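You operate a simulated robot arm through the tools that you are given. There is no shell and no other tool. Be economical: measure what you need, move in short steps, check, and stop when the job is done.

Carry out the task below with a simulated robot arm. There is one attempt and no reset: what you move stays moved.

## Task
Make up a joint with the blue-taped pipe and the copper ring.
Fine: pipe in the clamp block's brass socket, the ring over it, then the large nut; turn the clamp ring to TIGHT.
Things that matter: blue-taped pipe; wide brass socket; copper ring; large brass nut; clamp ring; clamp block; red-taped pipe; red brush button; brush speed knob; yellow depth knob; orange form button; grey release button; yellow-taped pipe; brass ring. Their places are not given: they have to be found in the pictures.

Only the result counts: the job must be done as asked and must still hold three seconds after the hand-in. Knocking over, shifting, dropping, spilling or breaking anything else fails it.

## Robot
A 7-joint arm with a two-finger parallel gripper, fixed in place. Base frame: the origin is at the foot of the arm, x ahead of it, y to its left, z up; the work surface is at about z = 0. Readings come in mm, rad, newtons and seconds.
With the tool pointing down near the work surface it reaches from about 240 to 620 mm from the base axis. Its first joint turns from -1.152 to 1.152 rad. Payload 2.6 kg.
The tool frame sits at the grasp point between the pads (the TCP): z along the fingers, y along the line on which they close. The tips reach 30 mm beyond it. Largest opening 94 mm; finger width 28, thickness 10; the body of the gripper, 50 by 96 mm, starts 55 mm behind the TCP.
Orientation is that of the tool frame in the base frame, as [roll, pitch, yaw] about the fixed x, y, z axes, in that order (R = Rz(yaw) Ry(pitch) Rx(roll)). With the fingers straight down and closing along the base's y, the tool's x points along the base's -x, its y along +y and its z along -z.

## Interface
- The arm moves only by the tool send_rows. Its argument "commands" is a list of rows, each an object of numbers (a shift or turn left out is 0, a gripper value left out holds the last): "x", "y", "z": the shift along the base's x, y, z in units of 25 mm (1.0 is 25 mm); "ax", "ay", "az": the turn, a rotation vector about the base's x, y, z in units of 4 degrees (1.0 is 4 degrees); "gripper": the finger opening in cm, from 0 to 9.4. In form: [{"x": .., "y": .., "z": .., "ax": .., "ay": .., "az": .., "gripper": ..}, ...]. A call has 1 to 20 rows; each row shifts and turns the commanded pose from where the row before left it. A call with a number of a shift or a turn outside -1 to 1 is refused whole. Each row takes 0.2 s and may step no farther than 50 mm and 0.15 rad from the row before; otherwise, or with a gripper value out of range, the whole call is refused. Where a pose cannot be reached the arm comes as near as it can. A force on the tool above 40 N (or 10 N above the force at the start of the call, whichever is more), or a blocked arm, ends the call early, and 0.2 s more pass. Each finger travels about 72 mm/s and halts on what it meets, pressing with about 21 N; the grip force reading is that of the motor and also rises with nothing between the fingers. The clock runs only during rows and for 0.2 s after the last one: add rows that do not move to give the fingers time. It gives the time, the measured TCP pose, the force on the tool (base axes), the opening and the grip force at its end, in the units of the frame above (readings bear some noise).
- Cameras (640 x 400 px; columns grow to the right, rows downward): "scene" is fixed at [30.8, 428.8, 565.9]; the picture's right is [-0.81, -0.59, 0.00], its down [-0.33, 0.45, -0.83] and it looks along [0.49, -0.67, -0.56] (base axes); focal length 341 px, centre (320, 200). "wrist" rides on the gripper at [-37, 0, -58] in the tool frame; the picture's right is [0.00, -1.00, 0.00], its down [0.97, 0.00, -0.24] and it looks along [0.24, 0.00, 0.97] (tool axes); focal length 218 px, centre (320, 200).
- capture(camera): a new picture of that camera. It takes no simulated time.
- probe_pixels(camera, pixels): for up to 12 pixels [column, row] of the newest picture of that camera ("zoom" is the newest enlarged one), the place [x, y, z] in the base frame of the surface seen there, good to about 2 mm. It takes no simulated time.
- inspect(camera, box): a new picture of the part [left, top, right, bottom] of that camera's present view, enlarged. It takes no simulated time.
- close_job(): hands the job in; it is judged then, once.

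Go step by step. Measure first, check grasps and placings, and put right what went wrong. The budget is 80 turns and 34 pictures, counting those below and the enlarged ones. Unless the task says otherwise, let go and move clear before handing in, and close with one line.

The tools are called after ">>>" by a JSON object that holds its "name" and its "arguments". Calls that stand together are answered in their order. send_rows: Moves the arm, as the interface text tells. Its arguments: {"type":"object","properties":{"commands":{"type":"array","items":{"type":"object","properties":{"x":{"type":"number"},"y":{"type":"number"},"z":{"type":"number"},"ax":{"type":"number"},"ay":{"type":"number"},"az":{"type":"number"},"gripper":{"type":"number"}}}}},"required":["commands"]} The other tools are called the same way: capture (camera) takes a picture; probe_pixels (camera, pixels) gives the place of the surface under pixels of a picture; inspect (camera, box) takes an enlarged picture of a part of a camera's view; close_job () hands the job in.

At the start:

```text
time_s: 0.0
position: [349.3, 59.8, 363.6]
tool_rot: [3.141, 0.002, 3.141]
ft_force: [0.0, -0.4, 0.5]
gripper_width: 93.9
finger_force: 0.0
```

scene: 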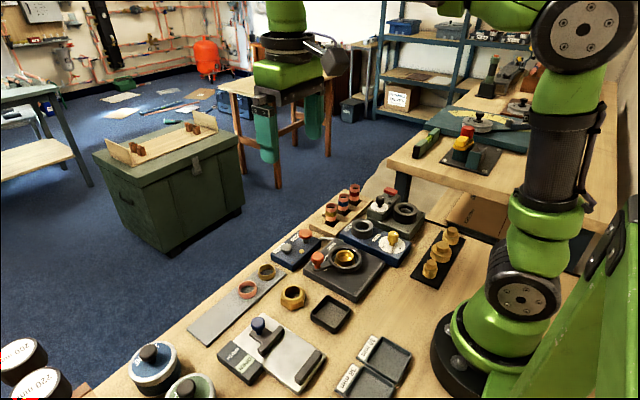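
wrist: 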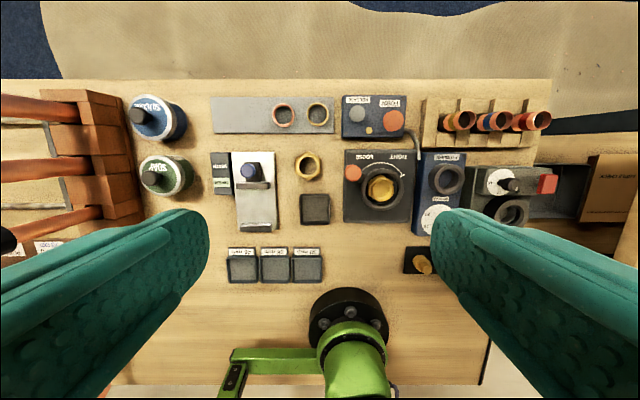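

The first pictures show the bench with a pipe rack, a forming station, a clamp block and rings near scene pixels (265,270). I'll look closer at them.

>>> {"name": "inspect", "arguments": {"camera": "scene", "box": [260, 170, 480, 308]}}

>>> {"name": "inspect", "arguments": {"camera": "wrist", "box": [330, 80, 570, 230]}}

>>> {"name": "inspect", "arguments": {"camera": "wrist", "box": [190, 80, 430, 230]}}

```text
2.90 times, centred on (370, 239) of scene
```

zoom: 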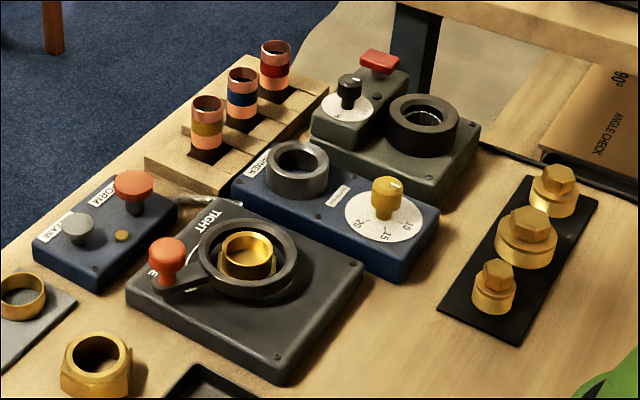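

```text
2.67 times, centred on (450, 155) of wrist
```

zoom: 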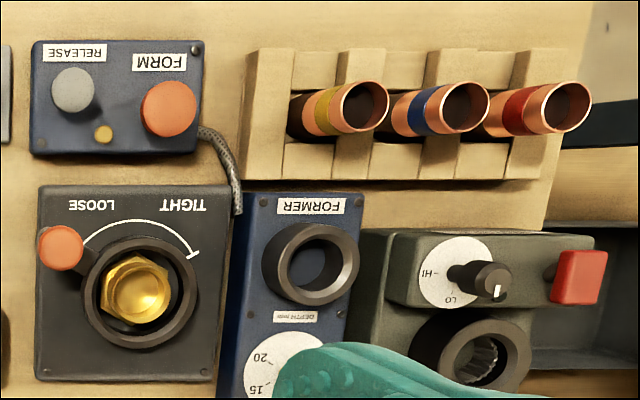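

```text
2.67 times, centred on (310, 155) of wrist
```

zoom: 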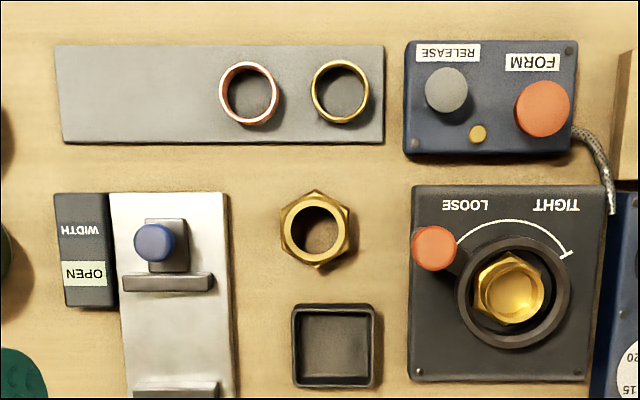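

The blue-taped pipe is the middle one of three in the rack (wrist ~(498,120)), the copper ring is at (284,116), the nut at (307,166) and the clamp socket at (380,188). I'll probe these.

>>> {"name": "probe_pixels", "arguments": {"camera": "zoom", "pixels": [[222, 93], [278, 93], [249, 63], [249, 122], [249, 93], [286, 229], [349, 229], [316, 195], [316, 264], [433, 248], [510, 285], [480, 285]]}}

>>> {"name": "probe_pixels", "arguments": {"camera": "wrist", "pixels": [[490, 120], [509, 120], [500, 111], [500, 131], [488, 122], [480, 142], [480, 106], [500, 121], [356, 102], [393, 117], [384, 162], [400, 205]]}}

>>> {"name": "probe_pixels", "arguments": {"camera": "scene", "pixels": [[343, 196], [343, 203], [342, 209], [337, 197], [349, 197], [343, 212], [345, 256], [345, 262], [336, 257], [355, 257], [345, 246], [318, 257]]}}

```text
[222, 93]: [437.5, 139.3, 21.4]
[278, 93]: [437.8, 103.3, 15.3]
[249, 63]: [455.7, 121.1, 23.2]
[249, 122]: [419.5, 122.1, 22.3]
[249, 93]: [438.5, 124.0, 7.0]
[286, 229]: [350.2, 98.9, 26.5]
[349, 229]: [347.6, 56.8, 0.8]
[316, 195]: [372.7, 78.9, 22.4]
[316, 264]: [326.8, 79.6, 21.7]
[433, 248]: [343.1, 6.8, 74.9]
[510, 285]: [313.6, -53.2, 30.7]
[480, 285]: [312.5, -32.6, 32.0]
```

```text
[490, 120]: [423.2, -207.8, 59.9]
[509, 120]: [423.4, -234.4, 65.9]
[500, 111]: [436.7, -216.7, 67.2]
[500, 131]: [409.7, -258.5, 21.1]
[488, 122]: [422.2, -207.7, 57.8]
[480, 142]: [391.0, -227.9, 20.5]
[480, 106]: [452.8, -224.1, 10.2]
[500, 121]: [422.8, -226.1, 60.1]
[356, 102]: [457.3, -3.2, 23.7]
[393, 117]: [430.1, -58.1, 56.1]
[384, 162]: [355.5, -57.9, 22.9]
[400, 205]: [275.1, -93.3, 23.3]
```

```text
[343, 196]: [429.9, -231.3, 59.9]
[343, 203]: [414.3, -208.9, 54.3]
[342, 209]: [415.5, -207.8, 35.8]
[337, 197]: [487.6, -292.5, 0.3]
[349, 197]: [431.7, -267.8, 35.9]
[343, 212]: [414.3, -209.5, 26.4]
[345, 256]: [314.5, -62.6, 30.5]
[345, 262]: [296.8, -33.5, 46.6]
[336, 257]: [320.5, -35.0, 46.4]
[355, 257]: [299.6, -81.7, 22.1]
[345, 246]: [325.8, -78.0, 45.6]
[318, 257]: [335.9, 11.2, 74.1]
```

Pipe centre is around (422,-220) with top z≈67, socket around (312,-52), ring (438,121), nut (350,79). I'll move over the clamp socket for a close look.

>>> {"name": "send_rows", "arguments": {"commands": [{"x": -0.247, "y": -0.747, "z": -0.9}, {"x": -0.247, "y": -0.747, "z": -0.9}, {"x": -0.247, "y": -0.747, "z": -0.9}, {"x": -0.247, "y": -0.747, "z": -0.9}, {"x": -0.247, "y": -0.747, "z": -0.9}, {"x": -0.247, "y": -0.747, "z": -0.9}, {}]}}

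>>> {"name": "capture", "arguments": {"camera": "wrist"}}

```text
time_s: 1.6
position: [311.5, -52.3, 227.3]
tool_rot: [3.141, 0.0, 3.14]
ft_force: [-0.8, -0.3, -1.0]
gripper_width: 94.2
finger_force: 0.0
```

```text
28 pictures are left
```

wrist: 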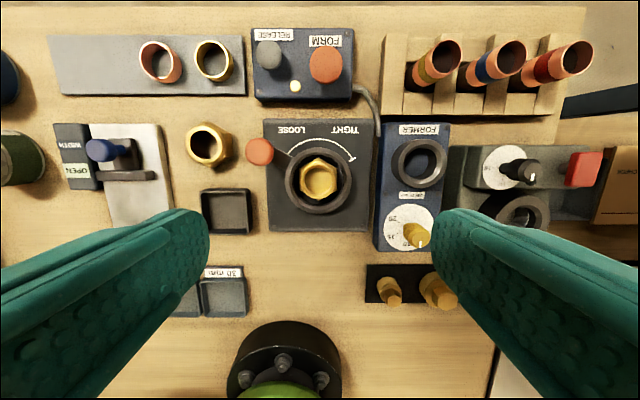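

The view shows the socket at (320,180) and three brass parts on a black strip near (410,290). I'll zoom on the socket and probe it.

>>> {"name": "inspect", "arguments": {"camera": "wrist", "box": [240, 110, 400, 210]}}

>>> {"name": "inspect", "arguments": {"camera": "scene", "box": [400, 210, 480, 300]}}

>>> {"name": "inspect", "arguments": {"camera": "scene", "box": [280, 220, 400, 295]}}

```text
4.00 times, centred on (320, 160) of wrist
```

zoom: 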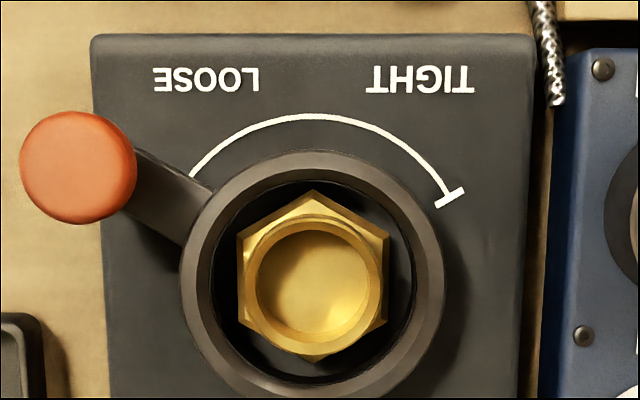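

```text
4.44 times, centred on (440, 255) of scene
```

zoom: 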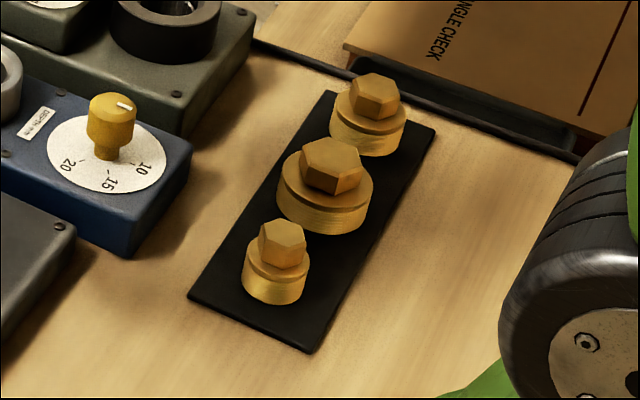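

```text
5.33 times, centred on (340, 258) of scene
```

zoom: 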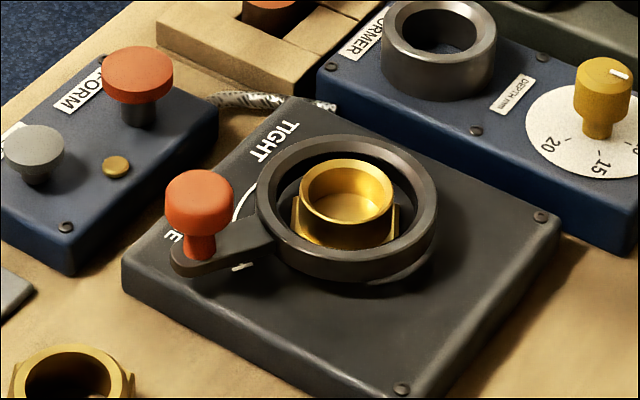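

The socket is open (bore ≈30 mm, floor z≈31, rim z≈46) and the clamp lever stands at LOOSE. I'll move over the blue-taped pipe.

>>> {"name": "send_rows", "arguments": {"commands": [{"x": 0.631, "y": -0.959, "z": -0.211}, {"x": 0.631, "y": -0.959, "z": -0.211}, {"x": 0.631, "y": -0.959, "z": -0.211}, {"x": 0.631, "y": -0.959, "z": -0.211}, {"x": 0.631, "y": -0.959, "z": -0.211}, {"x": 0.631, "y": -0.959, "z": -0.211}, {"x": 0.631, "y": -0.959, "z": -0.211}, {"gripper": 6}]}}

>>> {"name": "capture", "arguments": {"camera": "wrist"}}

```text
time_s: 3.4
position: [420.7, -220.2, 191.2]
tool_rot: [-3.14, -0.001, -3.141]
ft_force: [-0.4, -0.4, 0.7]
gripper_width: 60.1
finger_force: 0.2
```

```text
24 pictures are left
```

wrist: 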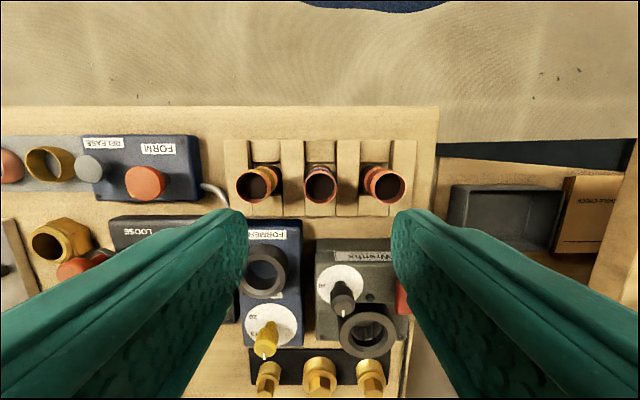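

>>> {"name": "inspect", "arguments": {"camera": "wrist", "box": [230, 130, 410, 230]}}

>>> {"name": "probe_pixels", "arguments": {"camera": "wrist", "pixels": [[305, 185], [336, 185], [320, 170], [320, 200], [320, 186], [320, 211], [244, 185], [404, 186], [313, 168], [327, 168], [345, 170], [320, 145]]}}

```text
3.56 times, centred on (320, 180) of wrist
```

zoom: 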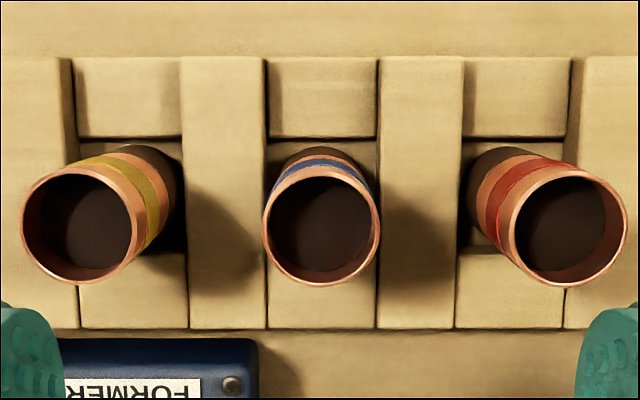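

```text
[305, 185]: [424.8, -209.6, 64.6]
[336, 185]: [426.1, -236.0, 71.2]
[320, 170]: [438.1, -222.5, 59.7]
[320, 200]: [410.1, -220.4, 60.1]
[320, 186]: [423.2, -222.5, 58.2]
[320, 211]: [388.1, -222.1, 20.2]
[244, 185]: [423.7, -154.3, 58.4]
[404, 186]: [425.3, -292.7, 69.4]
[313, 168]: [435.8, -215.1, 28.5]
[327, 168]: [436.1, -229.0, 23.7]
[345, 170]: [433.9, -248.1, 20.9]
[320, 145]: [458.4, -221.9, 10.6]
```

The blue pipe is about 28 mm OD, centred near (424,-222), top z≈67, rack top z≈21. I'll narrow the gripper to 44 mm, centre, and descend to TCP z≈62 so the tips clear the rack.

>>> {"name": "send_rows", "arguments": {"commands": [{"x": 0.12, "y": -0.08, "gripper": 4.4}, {"z": -0.9}, {"z": -0.9}, {"z": -0.9}, {"z": -0.9}, {"z": -0.9}, {"z": -0.66}, {}]}}

>>> {"name": "capture", "arguments": {"camera": "wrist"}}

```text
time_s: 5.2
position: [423.9, -221.4, 62.3]
tool_rot: [3.141, 0.001, 3.141]
ft_force: [0.9, 0.2, 0.2]
gripper_width: 44.1
finger_force: 0.1
```

```text
22 pictures are left
```

wrist: 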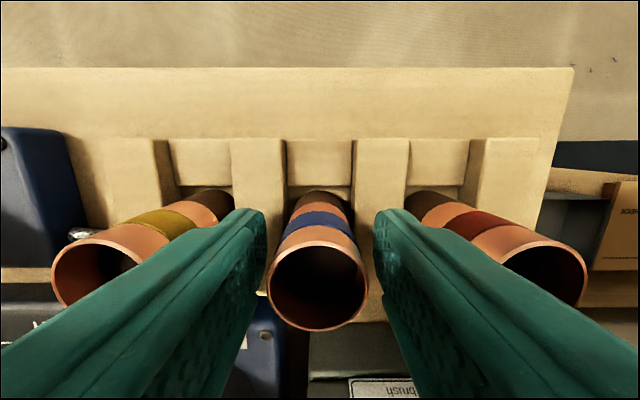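

The pipe lies between the pads at (318,250). I'll close, wait, and lift straight up.

>>> {"name": "send_rows", "arguments": {"commands": [{"gripper": 2.0}, {"gripper": 2.0}, {"gripper": 2.0}, {"z": 0.5}, {"z": 1}, {"z": 1}, {"z": 1}, {"z": 1}, {}]}}

>>> {"name": "inspect", "arguments": {"camera": "scene", "box": [290, 90, 450, 220]}}

```text
time_s: 7.2
position: [425.2, -221.1, 174.5]
tool_rot: [3.139, -0.001, -3.141]
ft_force: [0.0, 0.2, -0.1]
gripper_width: 27.2
finger_force: 21.1
```

```text
3.08 times, centred on (370, 155) of scene
```

zoom: 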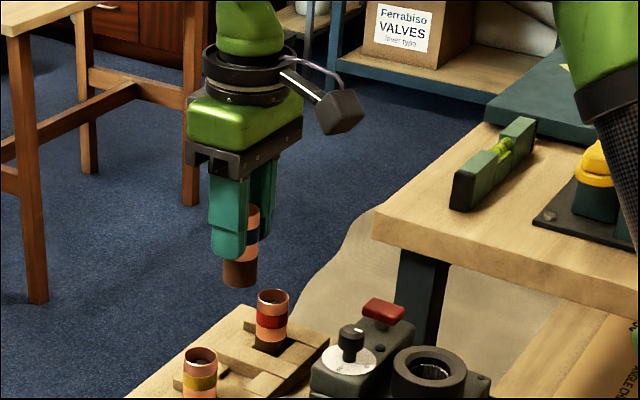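

The pipe is held (27.2 mm). Its lower end can be probed at zoom (239,284) to get the length below the TCP.

>>> {"name": "probe_pixels", "arguments": {"camera": "zoom", "pixels": [[239, 283], [238, 278], [230, 270], [250, 275], [240, 265], [252, 208], [270, 340], [252, 240]]}}

```text
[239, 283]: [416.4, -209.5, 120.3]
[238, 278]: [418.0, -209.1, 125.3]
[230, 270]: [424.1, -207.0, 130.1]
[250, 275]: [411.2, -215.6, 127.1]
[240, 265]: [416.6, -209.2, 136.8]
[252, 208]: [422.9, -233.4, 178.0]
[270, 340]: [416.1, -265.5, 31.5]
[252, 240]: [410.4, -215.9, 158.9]
```

The pipe bottom is ≈56 mm below the TCP. I'll carry it towards the clamp, stopping behind the socket so that the wrist camera looks straight down on it.

>>> {"name": "send_rows", "arguments": {"commands": [{"x": -0.886, "y": 0.976}, {"x": -0.886, "y": 0.976}, {"x": -0.886, "y": 0.976}, {"x": -0.886, "y": 0.976}, {"x": -0.886, "y": 0.976}, {"x": -0.886, "y": 0.976}, {"x": -0.886, "y": 0.976}, {}, {}]}}

>>> {"name": "inspect", "arguments": {"camera": "wrist", "box": [240, 80, 400, 180]}}

```text
time_s: 9.2
position: [270.9, -53.9, 173.9]
tool_rot: [-3.141, 0.002, -3.14]
ft_force: [0.1, -0.2, -0.2]
gripper_width: 26.8
finger_force: 20.7
```

```text
4.00 times, centred on (320, 130) of wrist
```

zoom: 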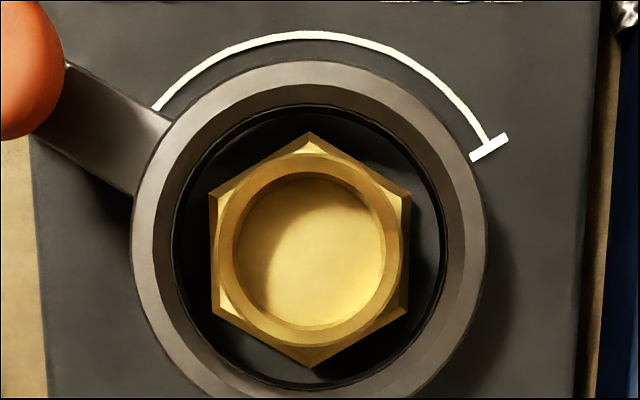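

>>> {"name": "probe_pixels", "arguments": {"camera": "zoom", "pixels": [[225, 250], [396, 250], [310, 163], [310, 338], [251, 187], [370, 187], [251, 312], [370, 312], [310, 250], [310, 83], [466, 240], [152, 240]]}}

```text
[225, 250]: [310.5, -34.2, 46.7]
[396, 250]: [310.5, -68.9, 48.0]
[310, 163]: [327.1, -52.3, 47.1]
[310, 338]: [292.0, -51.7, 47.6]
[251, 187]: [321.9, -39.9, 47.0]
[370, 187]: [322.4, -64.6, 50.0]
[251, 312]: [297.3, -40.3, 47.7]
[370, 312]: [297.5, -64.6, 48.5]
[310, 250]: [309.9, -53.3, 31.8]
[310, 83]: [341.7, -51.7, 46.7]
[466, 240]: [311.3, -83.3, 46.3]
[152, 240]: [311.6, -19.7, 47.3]
```

Socket centre is about (309.8,-52), rim z≈47, floor z≈32. I'll check the pipe's place in the pads with a wrist picture.

>>> {"name": "inspect", "arguments": {"camera": "wrist", "box": [220, 170, 420, 340]}}

```text
2.35 times, centred on (320, 255) of wrist
```

zoom: 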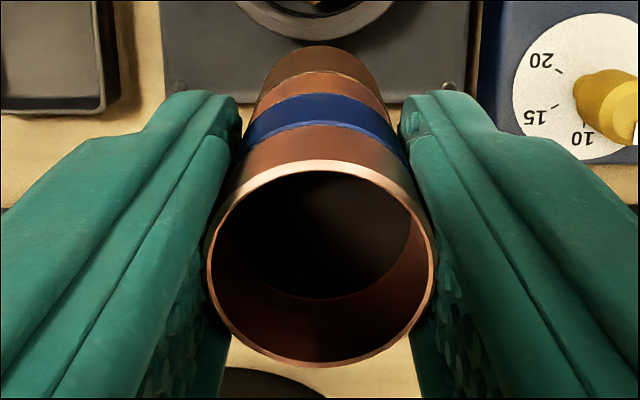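

>>> {"name": "probe_pixels", "arguments": {"camera": "zoom", "pixels": [[318, 166], [322, 362], [211, 262], [430, 262], [240, 200], [404, 200], [316, 60], [316, 52]]}}

```text
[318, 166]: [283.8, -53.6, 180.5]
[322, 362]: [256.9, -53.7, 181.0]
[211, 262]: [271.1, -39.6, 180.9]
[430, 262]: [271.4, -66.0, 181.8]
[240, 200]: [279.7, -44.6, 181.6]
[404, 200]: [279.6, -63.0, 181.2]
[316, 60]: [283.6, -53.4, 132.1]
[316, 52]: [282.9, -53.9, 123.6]
```

Pipe centre is at (270.4,-53.2), upright. I'll move +39.4 in x, +1.2 in y and lower to just above the socket rim.

>>> {"name": "send_rows", "arguments": {"commands": [{"x": 0.788, "y": 0.048}, {"x": 0.788}, {"z": -0.8}, {"z": -0.8}, {"z": -0.8}, {}, {}]}}

>>> {"name": "inspect", "arguments": {"camera": "scene", "box": [280, 190, 420, 290]}}

```text
time_s: 10.8
position: [310.9, -49.5, 114.5]
tool_rot: [3.141, -0.001, -3.141]
ft_force: [-0.4, -0.4, -0.2]
gripper_width: 26.7
finger_force: 21.4
```

```text
4.00 times, centred on (350, 240) of scene
```

zoom: 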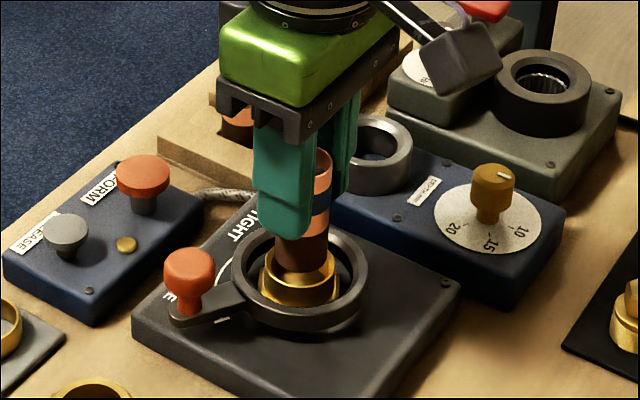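

The reading differs in y by ~3 mm from expectation, so I'll take another still reading before inserting.

>>> {"name": "send_rows", "arguments": {"commands": [{}, {}]}}

>>> {"name": "inspect", "arguments": {"camera": "wrist", "box": [220, 130, 420, 330]}}

```text
time_s: 11.4
position: [309.9, -49.1, 113.6]
tool_rot: [-3.141, 0.001, 3.141]
ft_force: [-0.2, 0.3, -0.3]
gripper_width: 26.8
finger_force: 20.6
```

```text
2.00 times, centred on (320, 230) of wrist
```

zoom: 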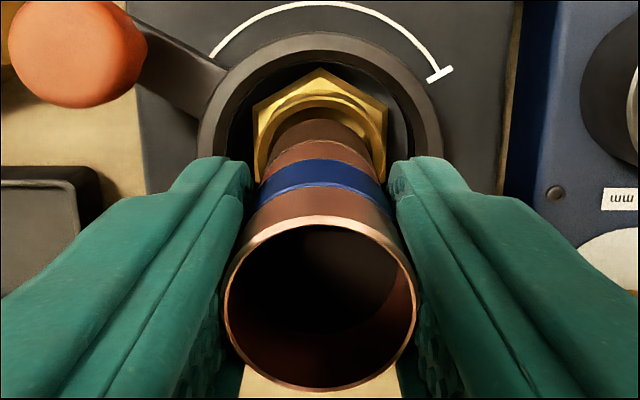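

>>> {"name": "probe_pixels", "arguments": {"camera": "zoom", "pixels": [[258, 120], [381, 120], [318, 75], [320, 224], [321, 388], [225, 305], [415, 305], [318, 90], [318, 125], [290, 130], [348, 130], [262, 170]]}}

```text
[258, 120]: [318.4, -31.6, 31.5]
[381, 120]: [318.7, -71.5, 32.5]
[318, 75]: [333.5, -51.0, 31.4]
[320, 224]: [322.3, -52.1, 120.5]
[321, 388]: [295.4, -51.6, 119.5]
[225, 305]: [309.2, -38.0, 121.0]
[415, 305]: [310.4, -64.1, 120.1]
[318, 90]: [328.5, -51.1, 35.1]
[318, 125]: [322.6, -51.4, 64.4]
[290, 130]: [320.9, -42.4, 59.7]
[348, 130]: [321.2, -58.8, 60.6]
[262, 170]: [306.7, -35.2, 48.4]
```

Pipe centre (309,-51.6) agrees with the socket (309.8,-51.7) within a millimetre. I'll nudge +0.6 mm in x and lower slowly.

>>> {"name": "send_rows", "arguments": {"commands": [{"x": 0.025}, {"z": -0.2}, {"z": -0.2}, {"z": -0.2}, {"z": -0.15}, {"z": -0.15}, {}]}}

```text
time_s: 13.0
position: [309.4, -50.3, 92.9]
tool_rot: [-3.141, 0.002, -3.141]
ft_force: [0.0, 0.4, -0.1]
gripper_width: 26.8
finger_force: 20.7
```

No force at about 12 mm inside the socket, so it has entered. I'll continue down gently to the floor.

>>> {"name": "send_rows", "arguments": {"commands": [{"z": -0.06}, {"z": -0.06}, {"z": -0.04}, {}]}}

```text
time_s: 14.0
position: [310.6, -49.4, 87.5]
tool_rot: [-3.141, 0.0, 3.14]
ft_force: [0.2, 0.2, -0.8]
gripper_width: 27.0
finger_force: 21.3
```

>>> {"name": "send_rows", "arguments": {"commands": [{"z": -0.03}, {"z": -0.03}, {"z": -0.03}, {}]}}

```text
time_s: 15.0
position: [311.5, -51.5, 85.5]
tool_rot: [-3.141, 0.0, 3.141]
ft_force: [-0.6, 0.4, 0.7]
gripper_width: 27.0
finger_force: 21.1
```

>>> {"name": "inspect", "arguments": {"camera": "wrist", "box": [220, 130, 420, 330]}}

>>> {"name": "probe_pixels", "arguments": {"camera": "zoom", "pixels": [[320, 224], [321, 388], [225, 305], [415, 305]]}}

```text
2.00 times, centred on (320, 230) of wrist
```

zoom: 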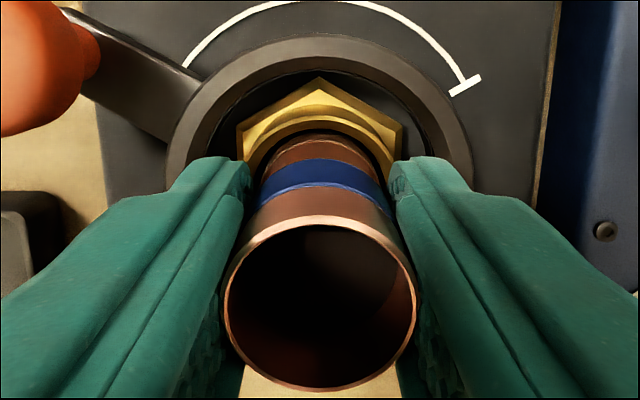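

```text
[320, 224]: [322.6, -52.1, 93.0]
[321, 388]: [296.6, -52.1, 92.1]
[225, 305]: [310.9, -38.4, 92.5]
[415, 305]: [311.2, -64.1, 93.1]
```

Pipe is in the socket with its top at z≈92.7. I'll press lightly to be sure it is seated.

>>> {"name": "send_rows", "arguments": {"commands": [{"z": -0.04}, {"z": -0.04}, {}]}}

```text
time_s: 15.8
position: [311.5, -50.8, 82.9]
tool_rot: [-3.142, 0.001, 3.142]
ft_force: [-0.3, 0.3, -0.1]
gripper_width: 27.0
finger_force: 20.9
```

>>> {"name": "send_rows", "arguments": {"commands": [{"z": -0.04}, {"z": -0.04}, {}]}}

>>> {"name": "probe_pixels", "arguments": {"camera": "wrist", "pixels": [[320, 241], [320, 323]]}}

```text
time_s: 16.6
position: [310.5, -50.7, 82.9]
tool_rot: [-3.14, 0.0, 3.14]
ft_force: [-2.1, -0.1, 9.6]
gripper_width: 26.6
finger_force: 21.1
```

```text
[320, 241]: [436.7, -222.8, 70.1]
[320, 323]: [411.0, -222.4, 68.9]
```

Contact reads 9.6 N: the pipe is seated. I'll open, rise, and move over the copper ring.

>>> {"name": "send_rows", "arguments": {"commands": [{"z": 0.06}, {"gripper": 4.4}, {"gripper": 4.4}, {"z": 0.6}, {"z": 1}, {"z": 1}, {"z": 1}, {"x": 0.726, "y": 0.983, "gripper": 6}, {"x": 0.726, "y": 0.983}, {"x": 0.726, "y": 0.983}, {"x": 0.726, "y": 0.983}, {"x": 0.726, "y": 0.983}, {"x": 0.726, "y": 0.983}, {"x": 0.726, "y": 0.983}, {}]}}

>>> {"name": "capture", "arguments": {"camera": "wrist"}}

>>> {"name": "inspect", "arguments": {"camera": "scene", "box": [280, 190, 420, 290]}}

```text
time_s: 19.8
position: [436.7, 122.8, 172.1]
tool_rot: [3.141, 0.001, -3.142]
ft_force: [0.4, 0.3, -0.5]
gripper_width: 60.0
finger_force: 0.0
```

```text
15 pictures are left
```

wrist: 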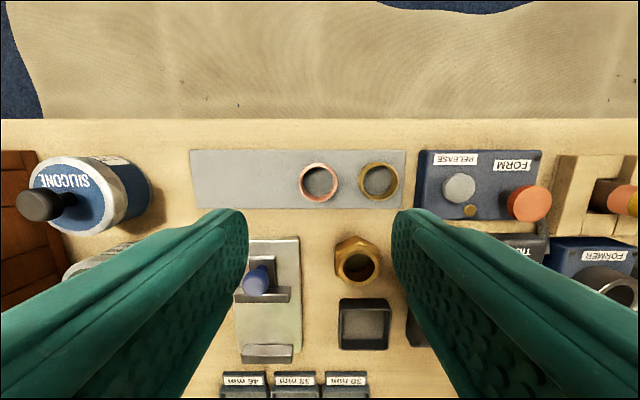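

```text
4.00 times, centred on (350, 240) of scene
```

zoom: 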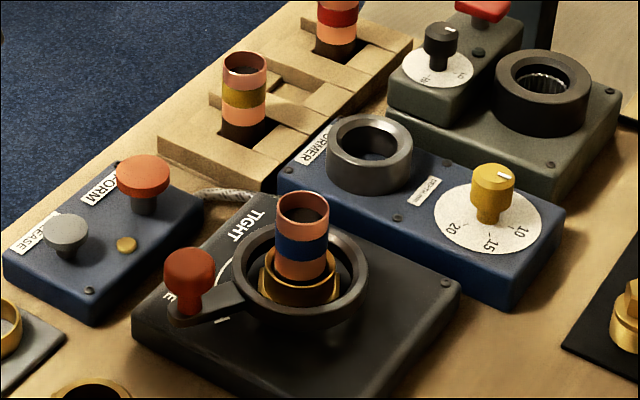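

The pipe stands upright in the socket. The copper ring is at wrist (319,182) and the brass ring at (379,181); I'll probe them.

>>> {"name": "probe_pixels", "arguments": {"camera": "wrist", "pixels": [[301, 182], [337, 182], [319, 164], [319, 200], [306, 170], [332, 170], [306, 195], [332, 195], [361, 182], [319, 182], [250, 182], [319, 203]]}}

```text
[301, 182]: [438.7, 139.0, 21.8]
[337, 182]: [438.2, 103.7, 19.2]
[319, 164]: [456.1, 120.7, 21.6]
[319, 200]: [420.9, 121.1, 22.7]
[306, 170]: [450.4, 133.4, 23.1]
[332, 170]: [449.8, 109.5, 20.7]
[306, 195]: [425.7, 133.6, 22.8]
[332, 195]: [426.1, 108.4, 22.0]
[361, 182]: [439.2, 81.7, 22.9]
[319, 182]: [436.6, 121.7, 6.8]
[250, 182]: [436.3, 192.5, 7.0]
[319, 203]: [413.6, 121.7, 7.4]
```

Ring centre (438.3,121.2), z from 7 to 22.5, OD ≈ 37. I'll narrow to 48 mm and descend to TCP z≈42.

>>> {"name": "send_rows", "arguments": {"commands": [{"x": 0.03, "y": 0.02, "gripper": 4.8}, {"z": -1}, {"z": -1}, {"z": -1}, {"z": -1}, {"z": -1}, {"z": -0.2}, {}]}}

>>> {"name": "capture", "arguments": {"camera": "wrist"}}

```text
time_s: 21.6
position: [436.7, 121.4, 43.6]
tool_rot: [-3.141, 0.0, -3.142]
ft_force: [-0.1, 0.0, -0.7]
gripper_width: 48.1
finger_force: 0.1
```

```text
13 pictures are left
```

wrist: 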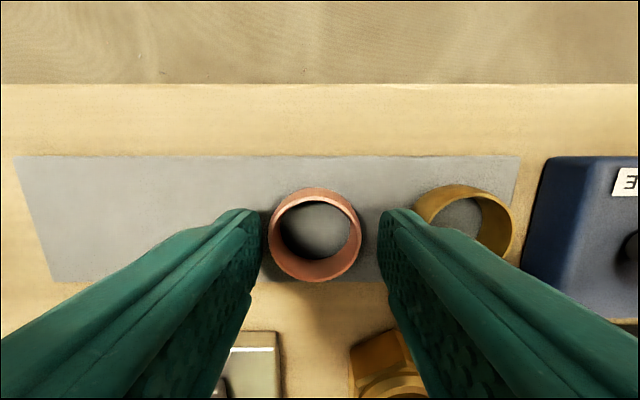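

The ring sits about 2 mm left and 2.5 mm ahead of the pad centre (pixel (315,235)). I'll correct, grip and lift.

>>> {"name": "send_rows", "arguments": {"commands": [{"x": 0.09, "y": 0.07}, {"gripper": 2.5}, {"gripper": 2.5}, {"gripper": 2.5}, {"z": 0.5}, {"z": 1}, {"z": 1}, {"z": 1}, {"z": 1}, {}]}}

>>> {"name": "inspect", "arguments": {"camera": "wrist", "box": [220, 150, 420, 330]}}

```text
time_s: 23.8
position: [440.2, 124.3, 155.4]
tool_rot: [3.141, 0.0, 3.139]
ft_force: [-0.8, -1.0, -0.8]
gripper_width: 36.7
finger_force: 20.9
```

```text
2.22 times, centred on (320, 240) of wrist
```

zoom: 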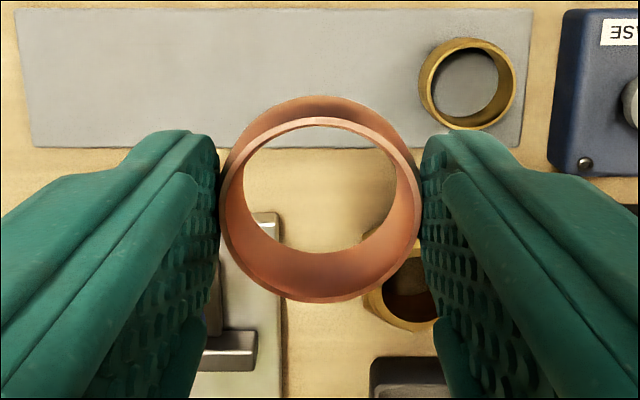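

The ring is held (36.7 mm). I'll probe its upper face to know its centre relative to the TCP.

>>> {"name": "probe_pixels", "arguments": {"camera": "zoom", "pixels": [[320, 122], [320, 297], [228, 208], [412, 208], [255, 147], [385, 147], [258, 275], [382, 275]]}}

```text
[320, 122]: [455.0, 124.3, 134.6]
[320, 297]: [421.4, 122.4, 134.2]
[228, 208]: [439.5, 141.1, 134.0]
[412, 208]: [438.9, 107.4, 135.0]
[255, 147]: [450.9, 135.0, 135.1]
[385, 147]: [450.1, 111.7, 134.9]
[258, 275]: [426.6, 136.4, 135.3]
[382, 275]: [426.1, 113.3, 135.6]
```

Ring centre is (438.3,124.0), bottom ≈36 mm below the TCP, bore ≈28.6 mm. I'll carry it behind the pipe and measure the pipe top there.

>>> {"name": "send_rows", "arguments": {"commands": [{"x": -0.84, "y": -0.879, "z": 0.2}, {"x": -0.84, "y": -0.879, "z": 0.2}, {"x": -0.84, "y": -0.879}, {"x": -0.84, "y": -0.879}, {"x": -0.84, "y": -0.879}, {"x": -0.84, "y": -0.879}, {"x": -0.84, "y": -0.879}, {"x": -0.84, "y": -0.879}, {}, {}]}}

>>> {"name": "inspect", "arguments": {"camera": "wrist", "box": [220, 80, 420, 280]}}

```text
time_s: 26.0
position: [272.2, -48.4, 165.8]
tool_rot: [-3.141, 0.0, 3.141]
ft_force: [0.4, 0.5, -0.7]
gripper_width: 36.6
finger_force: 21.2
```

```text
2.00 times, centred on (320, 180) of wrist
```

zoom: 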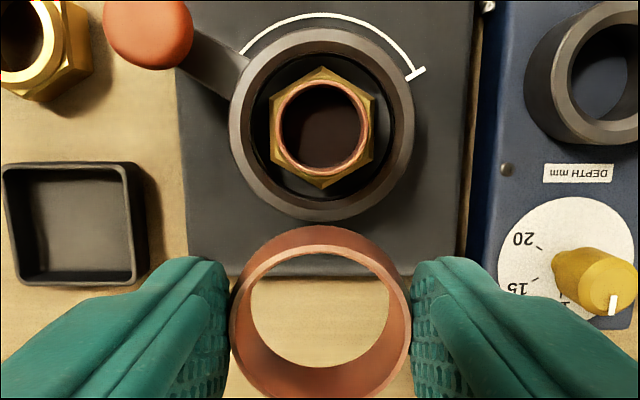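

>>> {"name": "probe_pixels", "arguments": {"camera": "zoom", "pixels": [[275, 127], [367, 127], [321, 83], [321, 172], [290, 95], [352, 95], [290, 160], [352, 160], [240, 325], [402, 325], [320, 252], [320, 385]]}}

```text
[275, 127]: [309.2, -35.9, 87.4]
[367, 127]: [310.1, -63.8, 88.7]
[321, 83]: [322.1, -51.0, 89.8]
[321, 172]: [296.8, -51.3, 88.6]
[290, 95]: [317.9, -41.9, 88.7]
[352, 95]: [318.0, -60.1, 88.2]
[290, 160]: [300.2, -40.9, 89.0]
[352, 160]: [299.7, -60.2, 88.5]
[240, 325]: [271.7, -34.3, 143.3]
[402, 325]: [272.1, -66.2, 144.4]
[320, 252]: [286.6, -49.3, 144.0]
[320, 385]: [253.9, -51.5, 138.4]
```

Pipe top is centred at (309.2,-50.8), z≈88.7; the ring at (270.35,-50.5). I'll move +38.9 in x, −0.2 in y and come down to just above the pipe, then check.

>>> {"name": "send_rows", "arguments": {"commands": [{"x": 0.778, "y": -0.008}, {"x": 0.778}, {"z": -0.7}, {"z": -0.68}, {}, {}]}}

>>> {"name": "inspect", "arguments": {"camera": "wrist", "box": [240, 180, 400, 280]}}

```text
time_s: 27.4
position: [311.7, -52.0, 131.5]
tool_rot: [3.14, 0.001, 3.142]
ft_force: [-0.4, 0.1, 0.2]
gripper_width: 37.0
finger_force: 20.8
```

```text
4.00 times, centred on (320, 230) of wrist
```

zoom: 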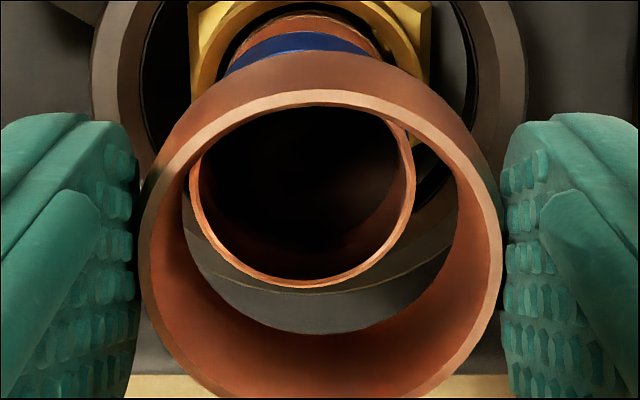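

The pipe looks shifted left of the ring bore in the picture (pipe centre column ≈302 vs ring 320), so the arm drifted in y. I'll probe both.

>>> {"name": "probe_pixels", "arguments": {"camera": "zoom", "pixels": [[195, 190], [411, 190], [302, 284], [225, 255], [380, 255], [320, 98], [165, 200], [478, 200], [150, 240], [490, 240], [320, 325], [200, 345]]}}

```text
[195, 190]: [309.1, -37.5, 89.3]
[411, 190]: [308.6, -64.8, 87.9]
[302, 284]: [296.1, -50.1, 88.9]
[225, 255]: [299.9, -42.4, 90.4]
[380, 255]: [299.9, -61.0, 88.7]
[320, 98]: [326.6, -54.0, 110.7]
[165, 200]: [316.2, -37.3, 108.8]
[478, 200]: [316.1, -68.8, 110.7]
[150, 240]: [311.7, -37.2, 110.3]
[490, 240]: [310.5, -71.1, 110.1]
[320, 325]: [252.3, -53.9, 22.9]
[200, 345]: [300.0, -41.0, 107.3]
```

Ring centre ≈(310.4,-53.8), pipe ≈(309.2,-51.5). I'll correct by (−1.1, +2.2) and recheck.

>>> {"name": "send_rows", "arguments": {"commands": [{"x": -0.044, "y": 0.088}, {"z": -0.04}, {}]}}

>>> {"name": "inspect", "arguments": {"camera": "wrist", "box": [240, 180, 400, 280]}}

>>> {"name": "probe_pixels", "arguments": {"camera": "zoom", "pixels": [[203, 190], [419, 190], [310, 284], [320, 98], [150, 240], [490, 240], [180, 160], [462, 160], [320, 385]]}}

```text
time_s: 28.2
position: [310.0, -49.4, 130.3]
tool_rot: [3.141, 0.0, 3.141]
ft_force: [0.3, 0.1, -0.2]
gripper_width: 36.8
finger_force: 21.3
```

```text
4.00 times, centred on (320, 230) of wrist
```

zoom: 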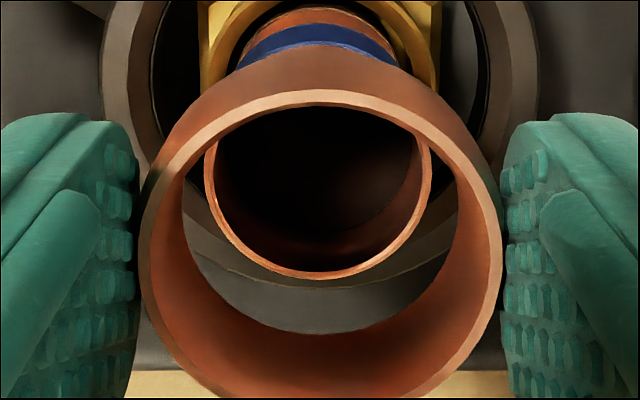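

```text
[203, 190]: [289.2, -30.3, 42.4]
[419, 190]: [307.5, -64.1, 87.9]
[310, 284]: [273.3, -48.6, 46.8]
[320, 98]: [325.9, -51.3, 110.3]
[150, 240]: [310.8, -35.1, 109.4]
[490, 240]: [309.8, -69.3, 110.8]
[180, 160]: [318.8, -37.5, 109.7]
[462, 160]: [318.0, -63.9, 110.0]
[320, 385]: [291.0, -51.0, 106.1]
```

Ring and pipe now agree within about 0.5 mm (columns 320 and 317.5). I'll lower slowly onto the pipe.

>>> {"name": "send_rows", "arguments": {"commands": [{"x": -0.016, "y": 0.01}, {"z": -0.12}, {"z": -0.12}, {"z": -0.12}, {"z": -0.12}, {}]}}

```text
time_s: 29.6
position: [309.9, -48.9, 118.1]
tool_rot: [-3.141, -0.001, -3.141]
ft_force: [0.2, 0.2, -0.1]
gripper_width: 36.7
finger_force: 20.6
```

No force with the ring bottom ≈6 mm below the pipe top: it is on. Continuing down.

>>> {"name": "send_rows", "arguments": {"commands": [{"z": -0.2}, {"z": -0.2}, {"z": -0.2}, {"z": -0.2}, {"z": -0.2}, {"z": -0.2}, {}]}}

```text
time_s: 31.2
position: [310.5, -47.5, 88.0]
tool_rot: [-3.14, -0.001, -3.141]
ft_force: [0.4, -0.6, -0.2]
gripper_width: 36.8
finger_force: 21.6
```

>>> {"name": "send_rows", "arguments": {"commands": [{"z": -0.08}, {"z": -0.08}, {"z": -0.06}, {"z": -0.04}, {"z": -0.04}, {}]}}

```text
time_s: 32.6
position: [311.3, -49.4, 81.0]
tool_rot: [3.142, 0.002, 3.141]
ft_force: [0.5, 0.8, 14.9]
gripper_width: 36.9
finger_force: 20.9
```

Contact at 15 N: ring rests on the socket rim. I'll release, rise and move above the large nut.

>>> {"name": "send_rows", "arguments": {"commands": [{"z": 0.05}, {"gripper": 5.0}, {"gripper": 5.0}, {"z": 0.6}, {"z": 1}, {"z": 1}, {"z": 1}, {"x": 0.3, "y": 0.86}, {"x": 0.3, "y": 0.86}, {"x": 0.3, "y": 0.86}, {"x": 0.3, "y": 0.86, "gripper": 7}, {"x": 0.3, "y": 0.86}, {"x": 0.1, "y": 0.86}, {}, {}]}}

>>> {"name": "capture", "arguments": {"camera": "wrist"}}

```text
time_s: 35.8
position: [350.4, 81.0, 171.0]
tool_rot: [-3.141, 0.001, -3.141]
ft_force: [0.5, -0.1, -0.8]
gripper_width: 70.0
finger_force: 0.1
```

```text
8 pictures are left
```

wrist: 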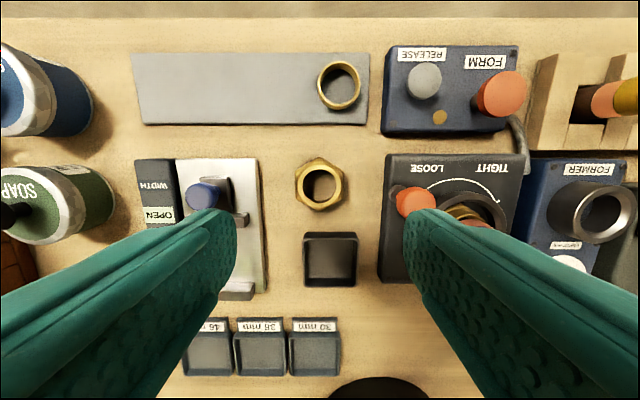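

The nut is at (320,186) with flats facing the pads' closing direction. I'll probe it.

>>> {"name": "probe_pixels", "arguments": {"camera": "wrist", "pixels": [[298, 187], [342, 184], [320, 161], [320, 207], [306, 186], [337, 186], [321, 171], [321, 202], [320, 187], [319, 214], [350, 187], [305, 172]]}}

```text
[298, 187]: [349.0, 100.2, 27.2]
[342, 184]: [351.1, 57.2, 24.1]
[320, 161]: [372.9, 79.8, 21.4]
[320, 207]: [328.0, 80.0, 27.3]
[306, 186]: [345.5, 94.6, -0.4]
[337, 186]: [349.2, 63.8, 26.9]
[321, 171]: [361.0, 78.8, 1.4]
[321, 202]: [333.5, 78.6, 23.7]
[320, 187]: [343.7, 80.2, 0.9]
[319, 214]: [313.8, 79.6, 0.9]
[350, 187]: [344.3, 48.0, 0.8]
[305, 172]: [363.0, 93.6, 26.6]
```

Nut centre (350,79), top z≈27, ≈44 across flats. I'll descend to TCP z≈46 with 60 mm opening, and grip it.

>>> {"name": "send_rows", "arguments": {"commands": [{"y": -0.04, "gripper": 6}, {"z": -1}, {"z": -1}, {"z": -1}, {"z": -1}, {"z": -0.95}, {}, {"gripper": 3.5}, {"gripper": 3.5}, {"gripper": 3.5}, {}]}}

```text
time_s: 38.2
position: [349.3, 78.3, 49.0]
tool_rot: [-3.142, -0.001, 3.14]
ft_force: [0.4, -0.4, -0.1]
gripper_width: 51.6
finger_force: 21.1
```

The opening stopped at 51.6 mm, wider than expected. I'll look before lifting.

>>> {"name": "capture", "arguments": {"camera": "wrist"}}

```text
7 pictures are left
```

wrist: 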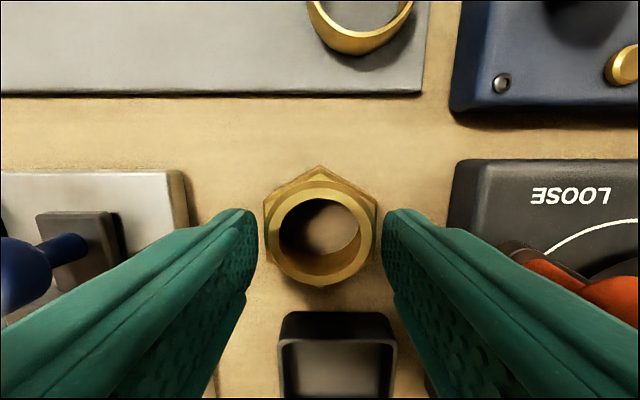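

>>> {"name": "send_rows", "arguments": {"commands": [{"gripper": 3.0}, {}, {}, {"z": 0.2}, {}]}}

>>> {"name": "probe_pixels", "arguments": {"camera": "wrist", "pixels": [[320, 200], [262, 240], [381, 240], [268, 232], [375, 232], [320, 170], [320, 281], [250, 225], [391, 225], [320, 190]]}}

```text
time_s: 39.4
position: [349.7, 77.9, 54.1]
tool_rot: [-3.141, -0.001, 3.14]
ft_force: [-0.3, -0.2, -1.4]
gripper_width: 51.6
finger_force: 20.7
```

```text
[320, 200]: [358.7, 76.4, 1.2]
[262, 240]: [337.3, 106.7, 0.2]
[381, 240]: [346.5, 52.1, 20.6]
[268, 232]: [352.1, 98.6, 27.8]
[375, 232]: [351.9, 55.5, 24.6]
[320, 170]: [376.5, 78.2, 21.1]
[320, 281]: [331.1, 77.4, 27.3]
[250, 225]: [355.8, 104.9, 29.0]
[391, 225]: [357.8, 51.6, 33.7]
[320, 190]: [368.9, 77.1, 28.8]
```

>>> {"name": "send_rows", "arguments": {"commands": [{"z": 1}, {"z": 1}, {"z": 1}, {"z": 1}, {}]}}

>>> {"name": "capture", "arguments": {"camera": "wrist"}}

```text
time_s: 40.6
position: [350.1, 76.9, 154.0]
tool_rot: [3.141, 0.0, -3.141]
ft_force: [0.1, 0.1, -1.8]
gripper_width: 51.5
finger_force: 21.7
```

```text
6 pictures are left
```

wrist: 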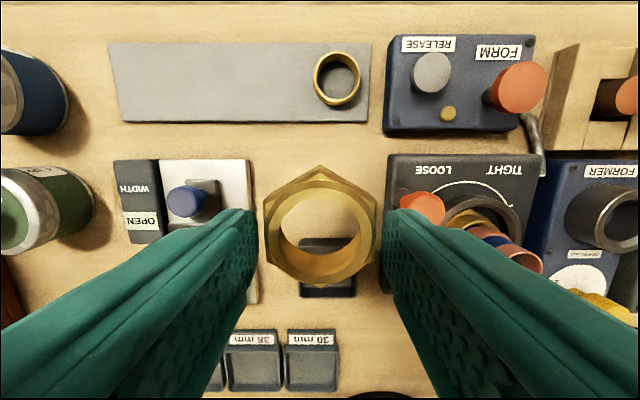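

The nut is lifted and held. I'll probe its upper rim.

>>> {"name": "probe_pixels", "arguments": {"camera": "wrist", "pixels": [[270, 232], [370, 232], [320, 184], [320, 279], [285, 198], [355, 198], [285, 268], [355, 268]]}}

```text
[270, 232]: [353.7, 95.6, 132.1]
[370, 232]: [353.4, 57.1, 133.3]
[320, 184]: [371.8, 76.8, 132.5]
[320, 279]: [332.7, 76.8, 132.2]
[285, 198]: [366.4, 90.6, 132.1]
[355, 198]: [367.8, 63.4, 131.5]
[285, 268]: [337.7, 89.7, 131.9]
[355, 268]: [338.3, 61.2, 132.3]
```

Nut centre is (352.4,76.4), bottom ≈105. I'll carry it over the pipe (shift −43.2, −127.9) and check alignment.

>>> {"name": "send_rows", "arguments": {"commands": [{"x": -0.288, "y": -0.853}, {"x": -0.288, "y": -0.853}, {"x": -0.288, "y": -0.853}, {"x": -0.288, "y": -0.853}, {"x": -0.288, "y": -0.853}, {"x": -0.288, "y": -0.853}, {"z": -0.3}, {}, {}]}}

>>> {"name": "inspect", "arguments": {"camera": "wrist", "box": [220, 150, 420, 300]}}

```text
time_s: 42.6
position: [306.8, -49.0, 145.8]
tool_rot: [3.141, 0.0, 3.14]
ft_force: [0.5, 0.0, -1.9]
gripper_width: 51.6
finger_force: 21.4
```

```text
2.67 times, centred on (320, 225) of wrist
```

zoom: 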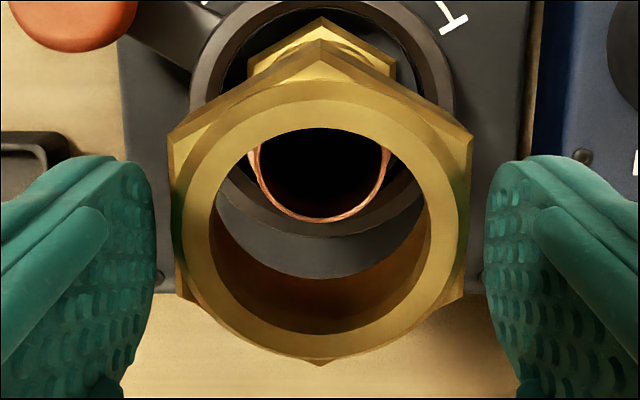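

>>> {"name": "probe_pixels", "arguments": {"camera": "zoom", "pixels": [[321, 219], [255, 165], [387, 165], [320, 105], [320, 338], [196, 220], [448, 220], [275, 202], [367, 202], [318, 55]]}}

```text
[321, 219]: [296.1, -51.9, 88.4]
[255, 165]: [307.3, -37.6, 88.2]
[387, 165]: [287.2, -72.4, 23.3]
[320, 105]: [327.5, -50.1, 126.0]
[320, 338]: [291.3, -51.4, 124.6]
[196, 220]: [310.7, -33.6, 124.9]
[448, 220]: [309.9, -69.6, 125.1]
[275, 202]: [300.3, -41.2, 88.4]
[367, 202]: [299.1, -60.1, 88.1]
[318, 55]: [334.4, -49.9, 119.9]
```

Nut centre (309.4,-51.3) matches the pipe (309.3,-51.2). Lowering over the pipe to just above the ring, then gently.

>>> {"name": "send_rows", "arguments": {"commands": [{"z": -0.3}, {"z": -0.3}, {"z": -0.3}, {"z": -0.3}, {"z": -0.2}, {"z": -0.1}, {}]}}

```text
time_s: 44.2
position: [306.4, -48.9, 108.4]
tool_rot: [3.14, 0.001, 3.141]
ft_force: [0.0, 0.0, 1.5]
gripper_width: 51.6
finger_force: 21.3
```

>>> {"name": "send_rows", "arguments": {"commands": [{"z": -0.06}, {"z": -0.06}, {}]}}

```text
time_s: 45.0
position: [306.7, -48.2, 106.2]
tool_rot: [3.141, 0.002, -3.14]
ft_force: [0.4, 0.6, -1.1]
gripper_width: 51.5
finger_force: 20.9
```

>>> {"name": "send_rows", "arguments": {"commands": [{"z": -0.1}, {"z": -0.1}, {"z": -0.1}, {}]}}

```text
time_s: 46.0
position: [306.9, -50.6, 98.8]
tool_rot: [-3.141, -0.001, 3.141]
ft_force: [-0.7, 0.2, -1.1]
gripper_width: 51.6
finger_force: 20.9
```

The nut passes over the ring without resistance. Continuing.

>>> {"name": "send_rows", "arguments": {"commands": [{"z": -0.08}, {"z": -0.08}, {"z": -0.08}, {"z": -0.08}, {}]}}

```text
time_s: 47.2
position: [306.1, -48.5, 90.8]
tool_rot: [3.139, 0.001, 3.141]
ft_force: [0.8, -1.5, -1.3]
gripper_width: 51.8
finger_force: 20.9
```

>>> {"name": "send_rows", "arguments": {"commands": [{"z": -0.08}, {"z": -0.08}, {"z": -0.08}, {}]}}

```text
time_s: 48.2
position: [307.6, -48.5, 85.7]
tool_rot: [3.142, 0.005, 3.14]
ft_force: [3.9, 1.6, 13.4]
gripper_width: 51.8
finger_force: 20.9
```

Contact at 13 N with the nut fully down over the ring. I'll ease, release and rise, then look.

>>> {"name": "send_rows", "arguments": {"commands": [{"z": 0.06}, {"gripper": 6.4}, {"gripper": 6.4}, {"z": 0.5}, {"z": 1}, {"z": 1}, {"z": 1}, {"z": 0.3, "x": -0.5}, {"x": -0.5}, {}]}}

>>> {"name": "capture", "arguments": {"camera": "wrist"}}

```text
time_s: 50.4
position: [279.3, -50.1, 180.4]
tool_rot: [3.141, 0.0, -3.141]
ft_force: [-0.2, -0.7, 0.3]
gripper_width: 64.0
finger_force: 0.1
```

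```text
4 pictures are left
```

wrist: 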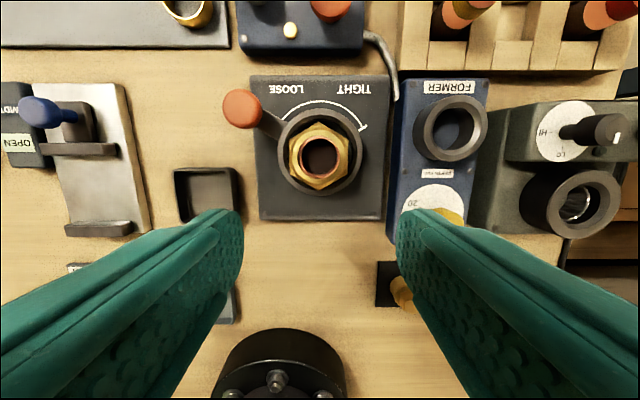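

The nut is down over the ring at (319,155). Now I'll probe the lever knob at (241,108), the arc's end tick and the former's ring for clearance.

>>> {"name": "probe_pixels", "arguments": {"camera": "wrist", "pixels": [[241, 108], [226, 108], [256, 108], [241, 91], [241, 126], [269, 124], [363, 128], [420, 130], [450, 100], [450, 157], [290, 150], [320, 183]]}}

```text
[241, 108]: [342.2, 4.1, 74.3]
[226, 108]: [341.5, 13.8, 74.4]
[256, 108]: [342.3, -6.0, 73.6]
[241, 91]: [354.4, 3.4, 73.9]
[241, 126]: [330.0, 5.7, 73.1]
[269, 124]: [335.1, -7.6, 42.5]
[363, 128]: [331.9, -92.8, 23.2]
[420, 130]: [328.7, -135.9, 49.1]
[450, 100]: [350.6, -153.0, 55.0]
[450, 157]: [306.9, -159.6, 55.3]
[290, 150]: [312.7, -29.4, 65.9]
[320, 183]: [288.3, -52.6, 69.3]
```

Knob head is centred at (342,4), top z 74, radius ≈64 about (309.6,-51.5), at +60°; the TIGHT tick is at −61.6°; the former ring tops out at z 55. I'll go over the knob turning the hand +60° so the pads close tangentially.

>>> {"name": "send_rows", "arguments": {"commands": [{"x": 0.163, "y": 0.145, "az": 1, "gripper": 4.4}, {"x": 0.163, "y": 0.145, "az": 1}, {"x": 0.163, "y": 0.145, "az": 1}, {"x": 0.163, "y": 0.145, "az": 1}, {"x": 0.163, "y": 0.145, "az": 1}, {"x": 0.163, "y": 0.145, "az": 1}, {"x": 0.163, "y": 0.145, "az": 1}, {"x": 0.163, "y": 0.145, "az": 1}, {"x": 0.163, "y": 0.145, "az": 1}, {"x": 0.163, "y": 0.145, "az": 1}, {"x": 0.163, "y": 0.145, "az": 1}, {"x": 0.163, "y": 0.145, "az": 1}, {"x": 0.163, "y": 0.145, "az": 1}, {"x": 0.163, "y": 0.145, "az": 1}, {"x": 0.163, "y": 0.145, "az": 1}, {"z": -0.8}, {"z": -0.8}, {}]}}

>>> {"name": "capture", "arguments": {"camera": "wrist"}}

```text
time_s: 54.2
position: [341.3, 6.2, 138.7]
tool_rot: [-3.139, 0.0, -2.095]
ft_force: [-0.3, 0.7, -0.1]
gripper_width: 43.8
finger_force: 0.0
```

```text
3 pictures are left
```

wrist: 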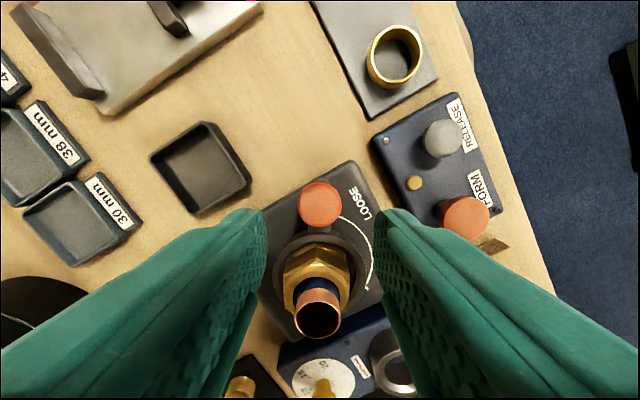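

>>> {"name": "probe_pixels", "arguments": {"camera": "wrist", "pixels": [[302, 203], [338, 203], [320, 184], [320, 222], [318, 318], [318, 297], [318, 338], [307, 275]]}}

```text
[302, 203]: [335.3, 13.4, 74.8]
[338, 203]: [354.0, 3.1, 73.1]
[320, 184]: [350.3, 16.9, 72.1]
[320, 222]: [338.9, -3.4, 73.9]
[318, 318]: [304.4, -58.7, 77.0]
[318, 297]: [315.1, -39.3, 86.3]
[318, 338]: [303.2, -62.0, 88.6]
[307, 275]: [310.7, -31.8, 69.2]
```

The knob is centred laterally and ~3 mm outward of the TCP. I'll shift outward, descend to TCP z≈90 and grip it.

>>> {"name": "send_rows", "arguments": {"commands": [{"x": 0.06, "y": 0.09}, {"z": -0.8}, {"z": -0.8}, {"z": -0.34}, {"gripper": 2.0}, {"gripper": 2.0}, {"gripper": 2.0}, {}]}}

```text
time_s: 56.0
position: [345.3, 6.1, 92.2]
tool_rot: [3.14, -0.001, -2.095]
ft_force: [0.4, 0.1, -0.7]
gripper_width: 26.3
finger_force: 44.9
```

Knob gripped (26.3 mm). I'll start the arc with five 4° steps and check forces.

>>> {"name": "send_rows", "arguments": {"commands": [{"x": 0.1586, "y": -0.0991, "az": -1}, {"x": 0.1513, "y": -0.1099, "az": -1}, {"x": 0.1433, "y": -0.1202, "az": -1}, {"x": 0.1345, "y": -0.1299, "az": -1}, {"x": 0.1251, "y": -0.139, "az": -1}, {}]}}

```text
time_s: 57.4
position: [363.5, -8.7, 93.0]
tool_rot: [-3.141, -0.002, -2.449]
ft_force: [-5.3, -4.0, 2.8]
gripper_width: 26.2
finger_force: 45.2
```

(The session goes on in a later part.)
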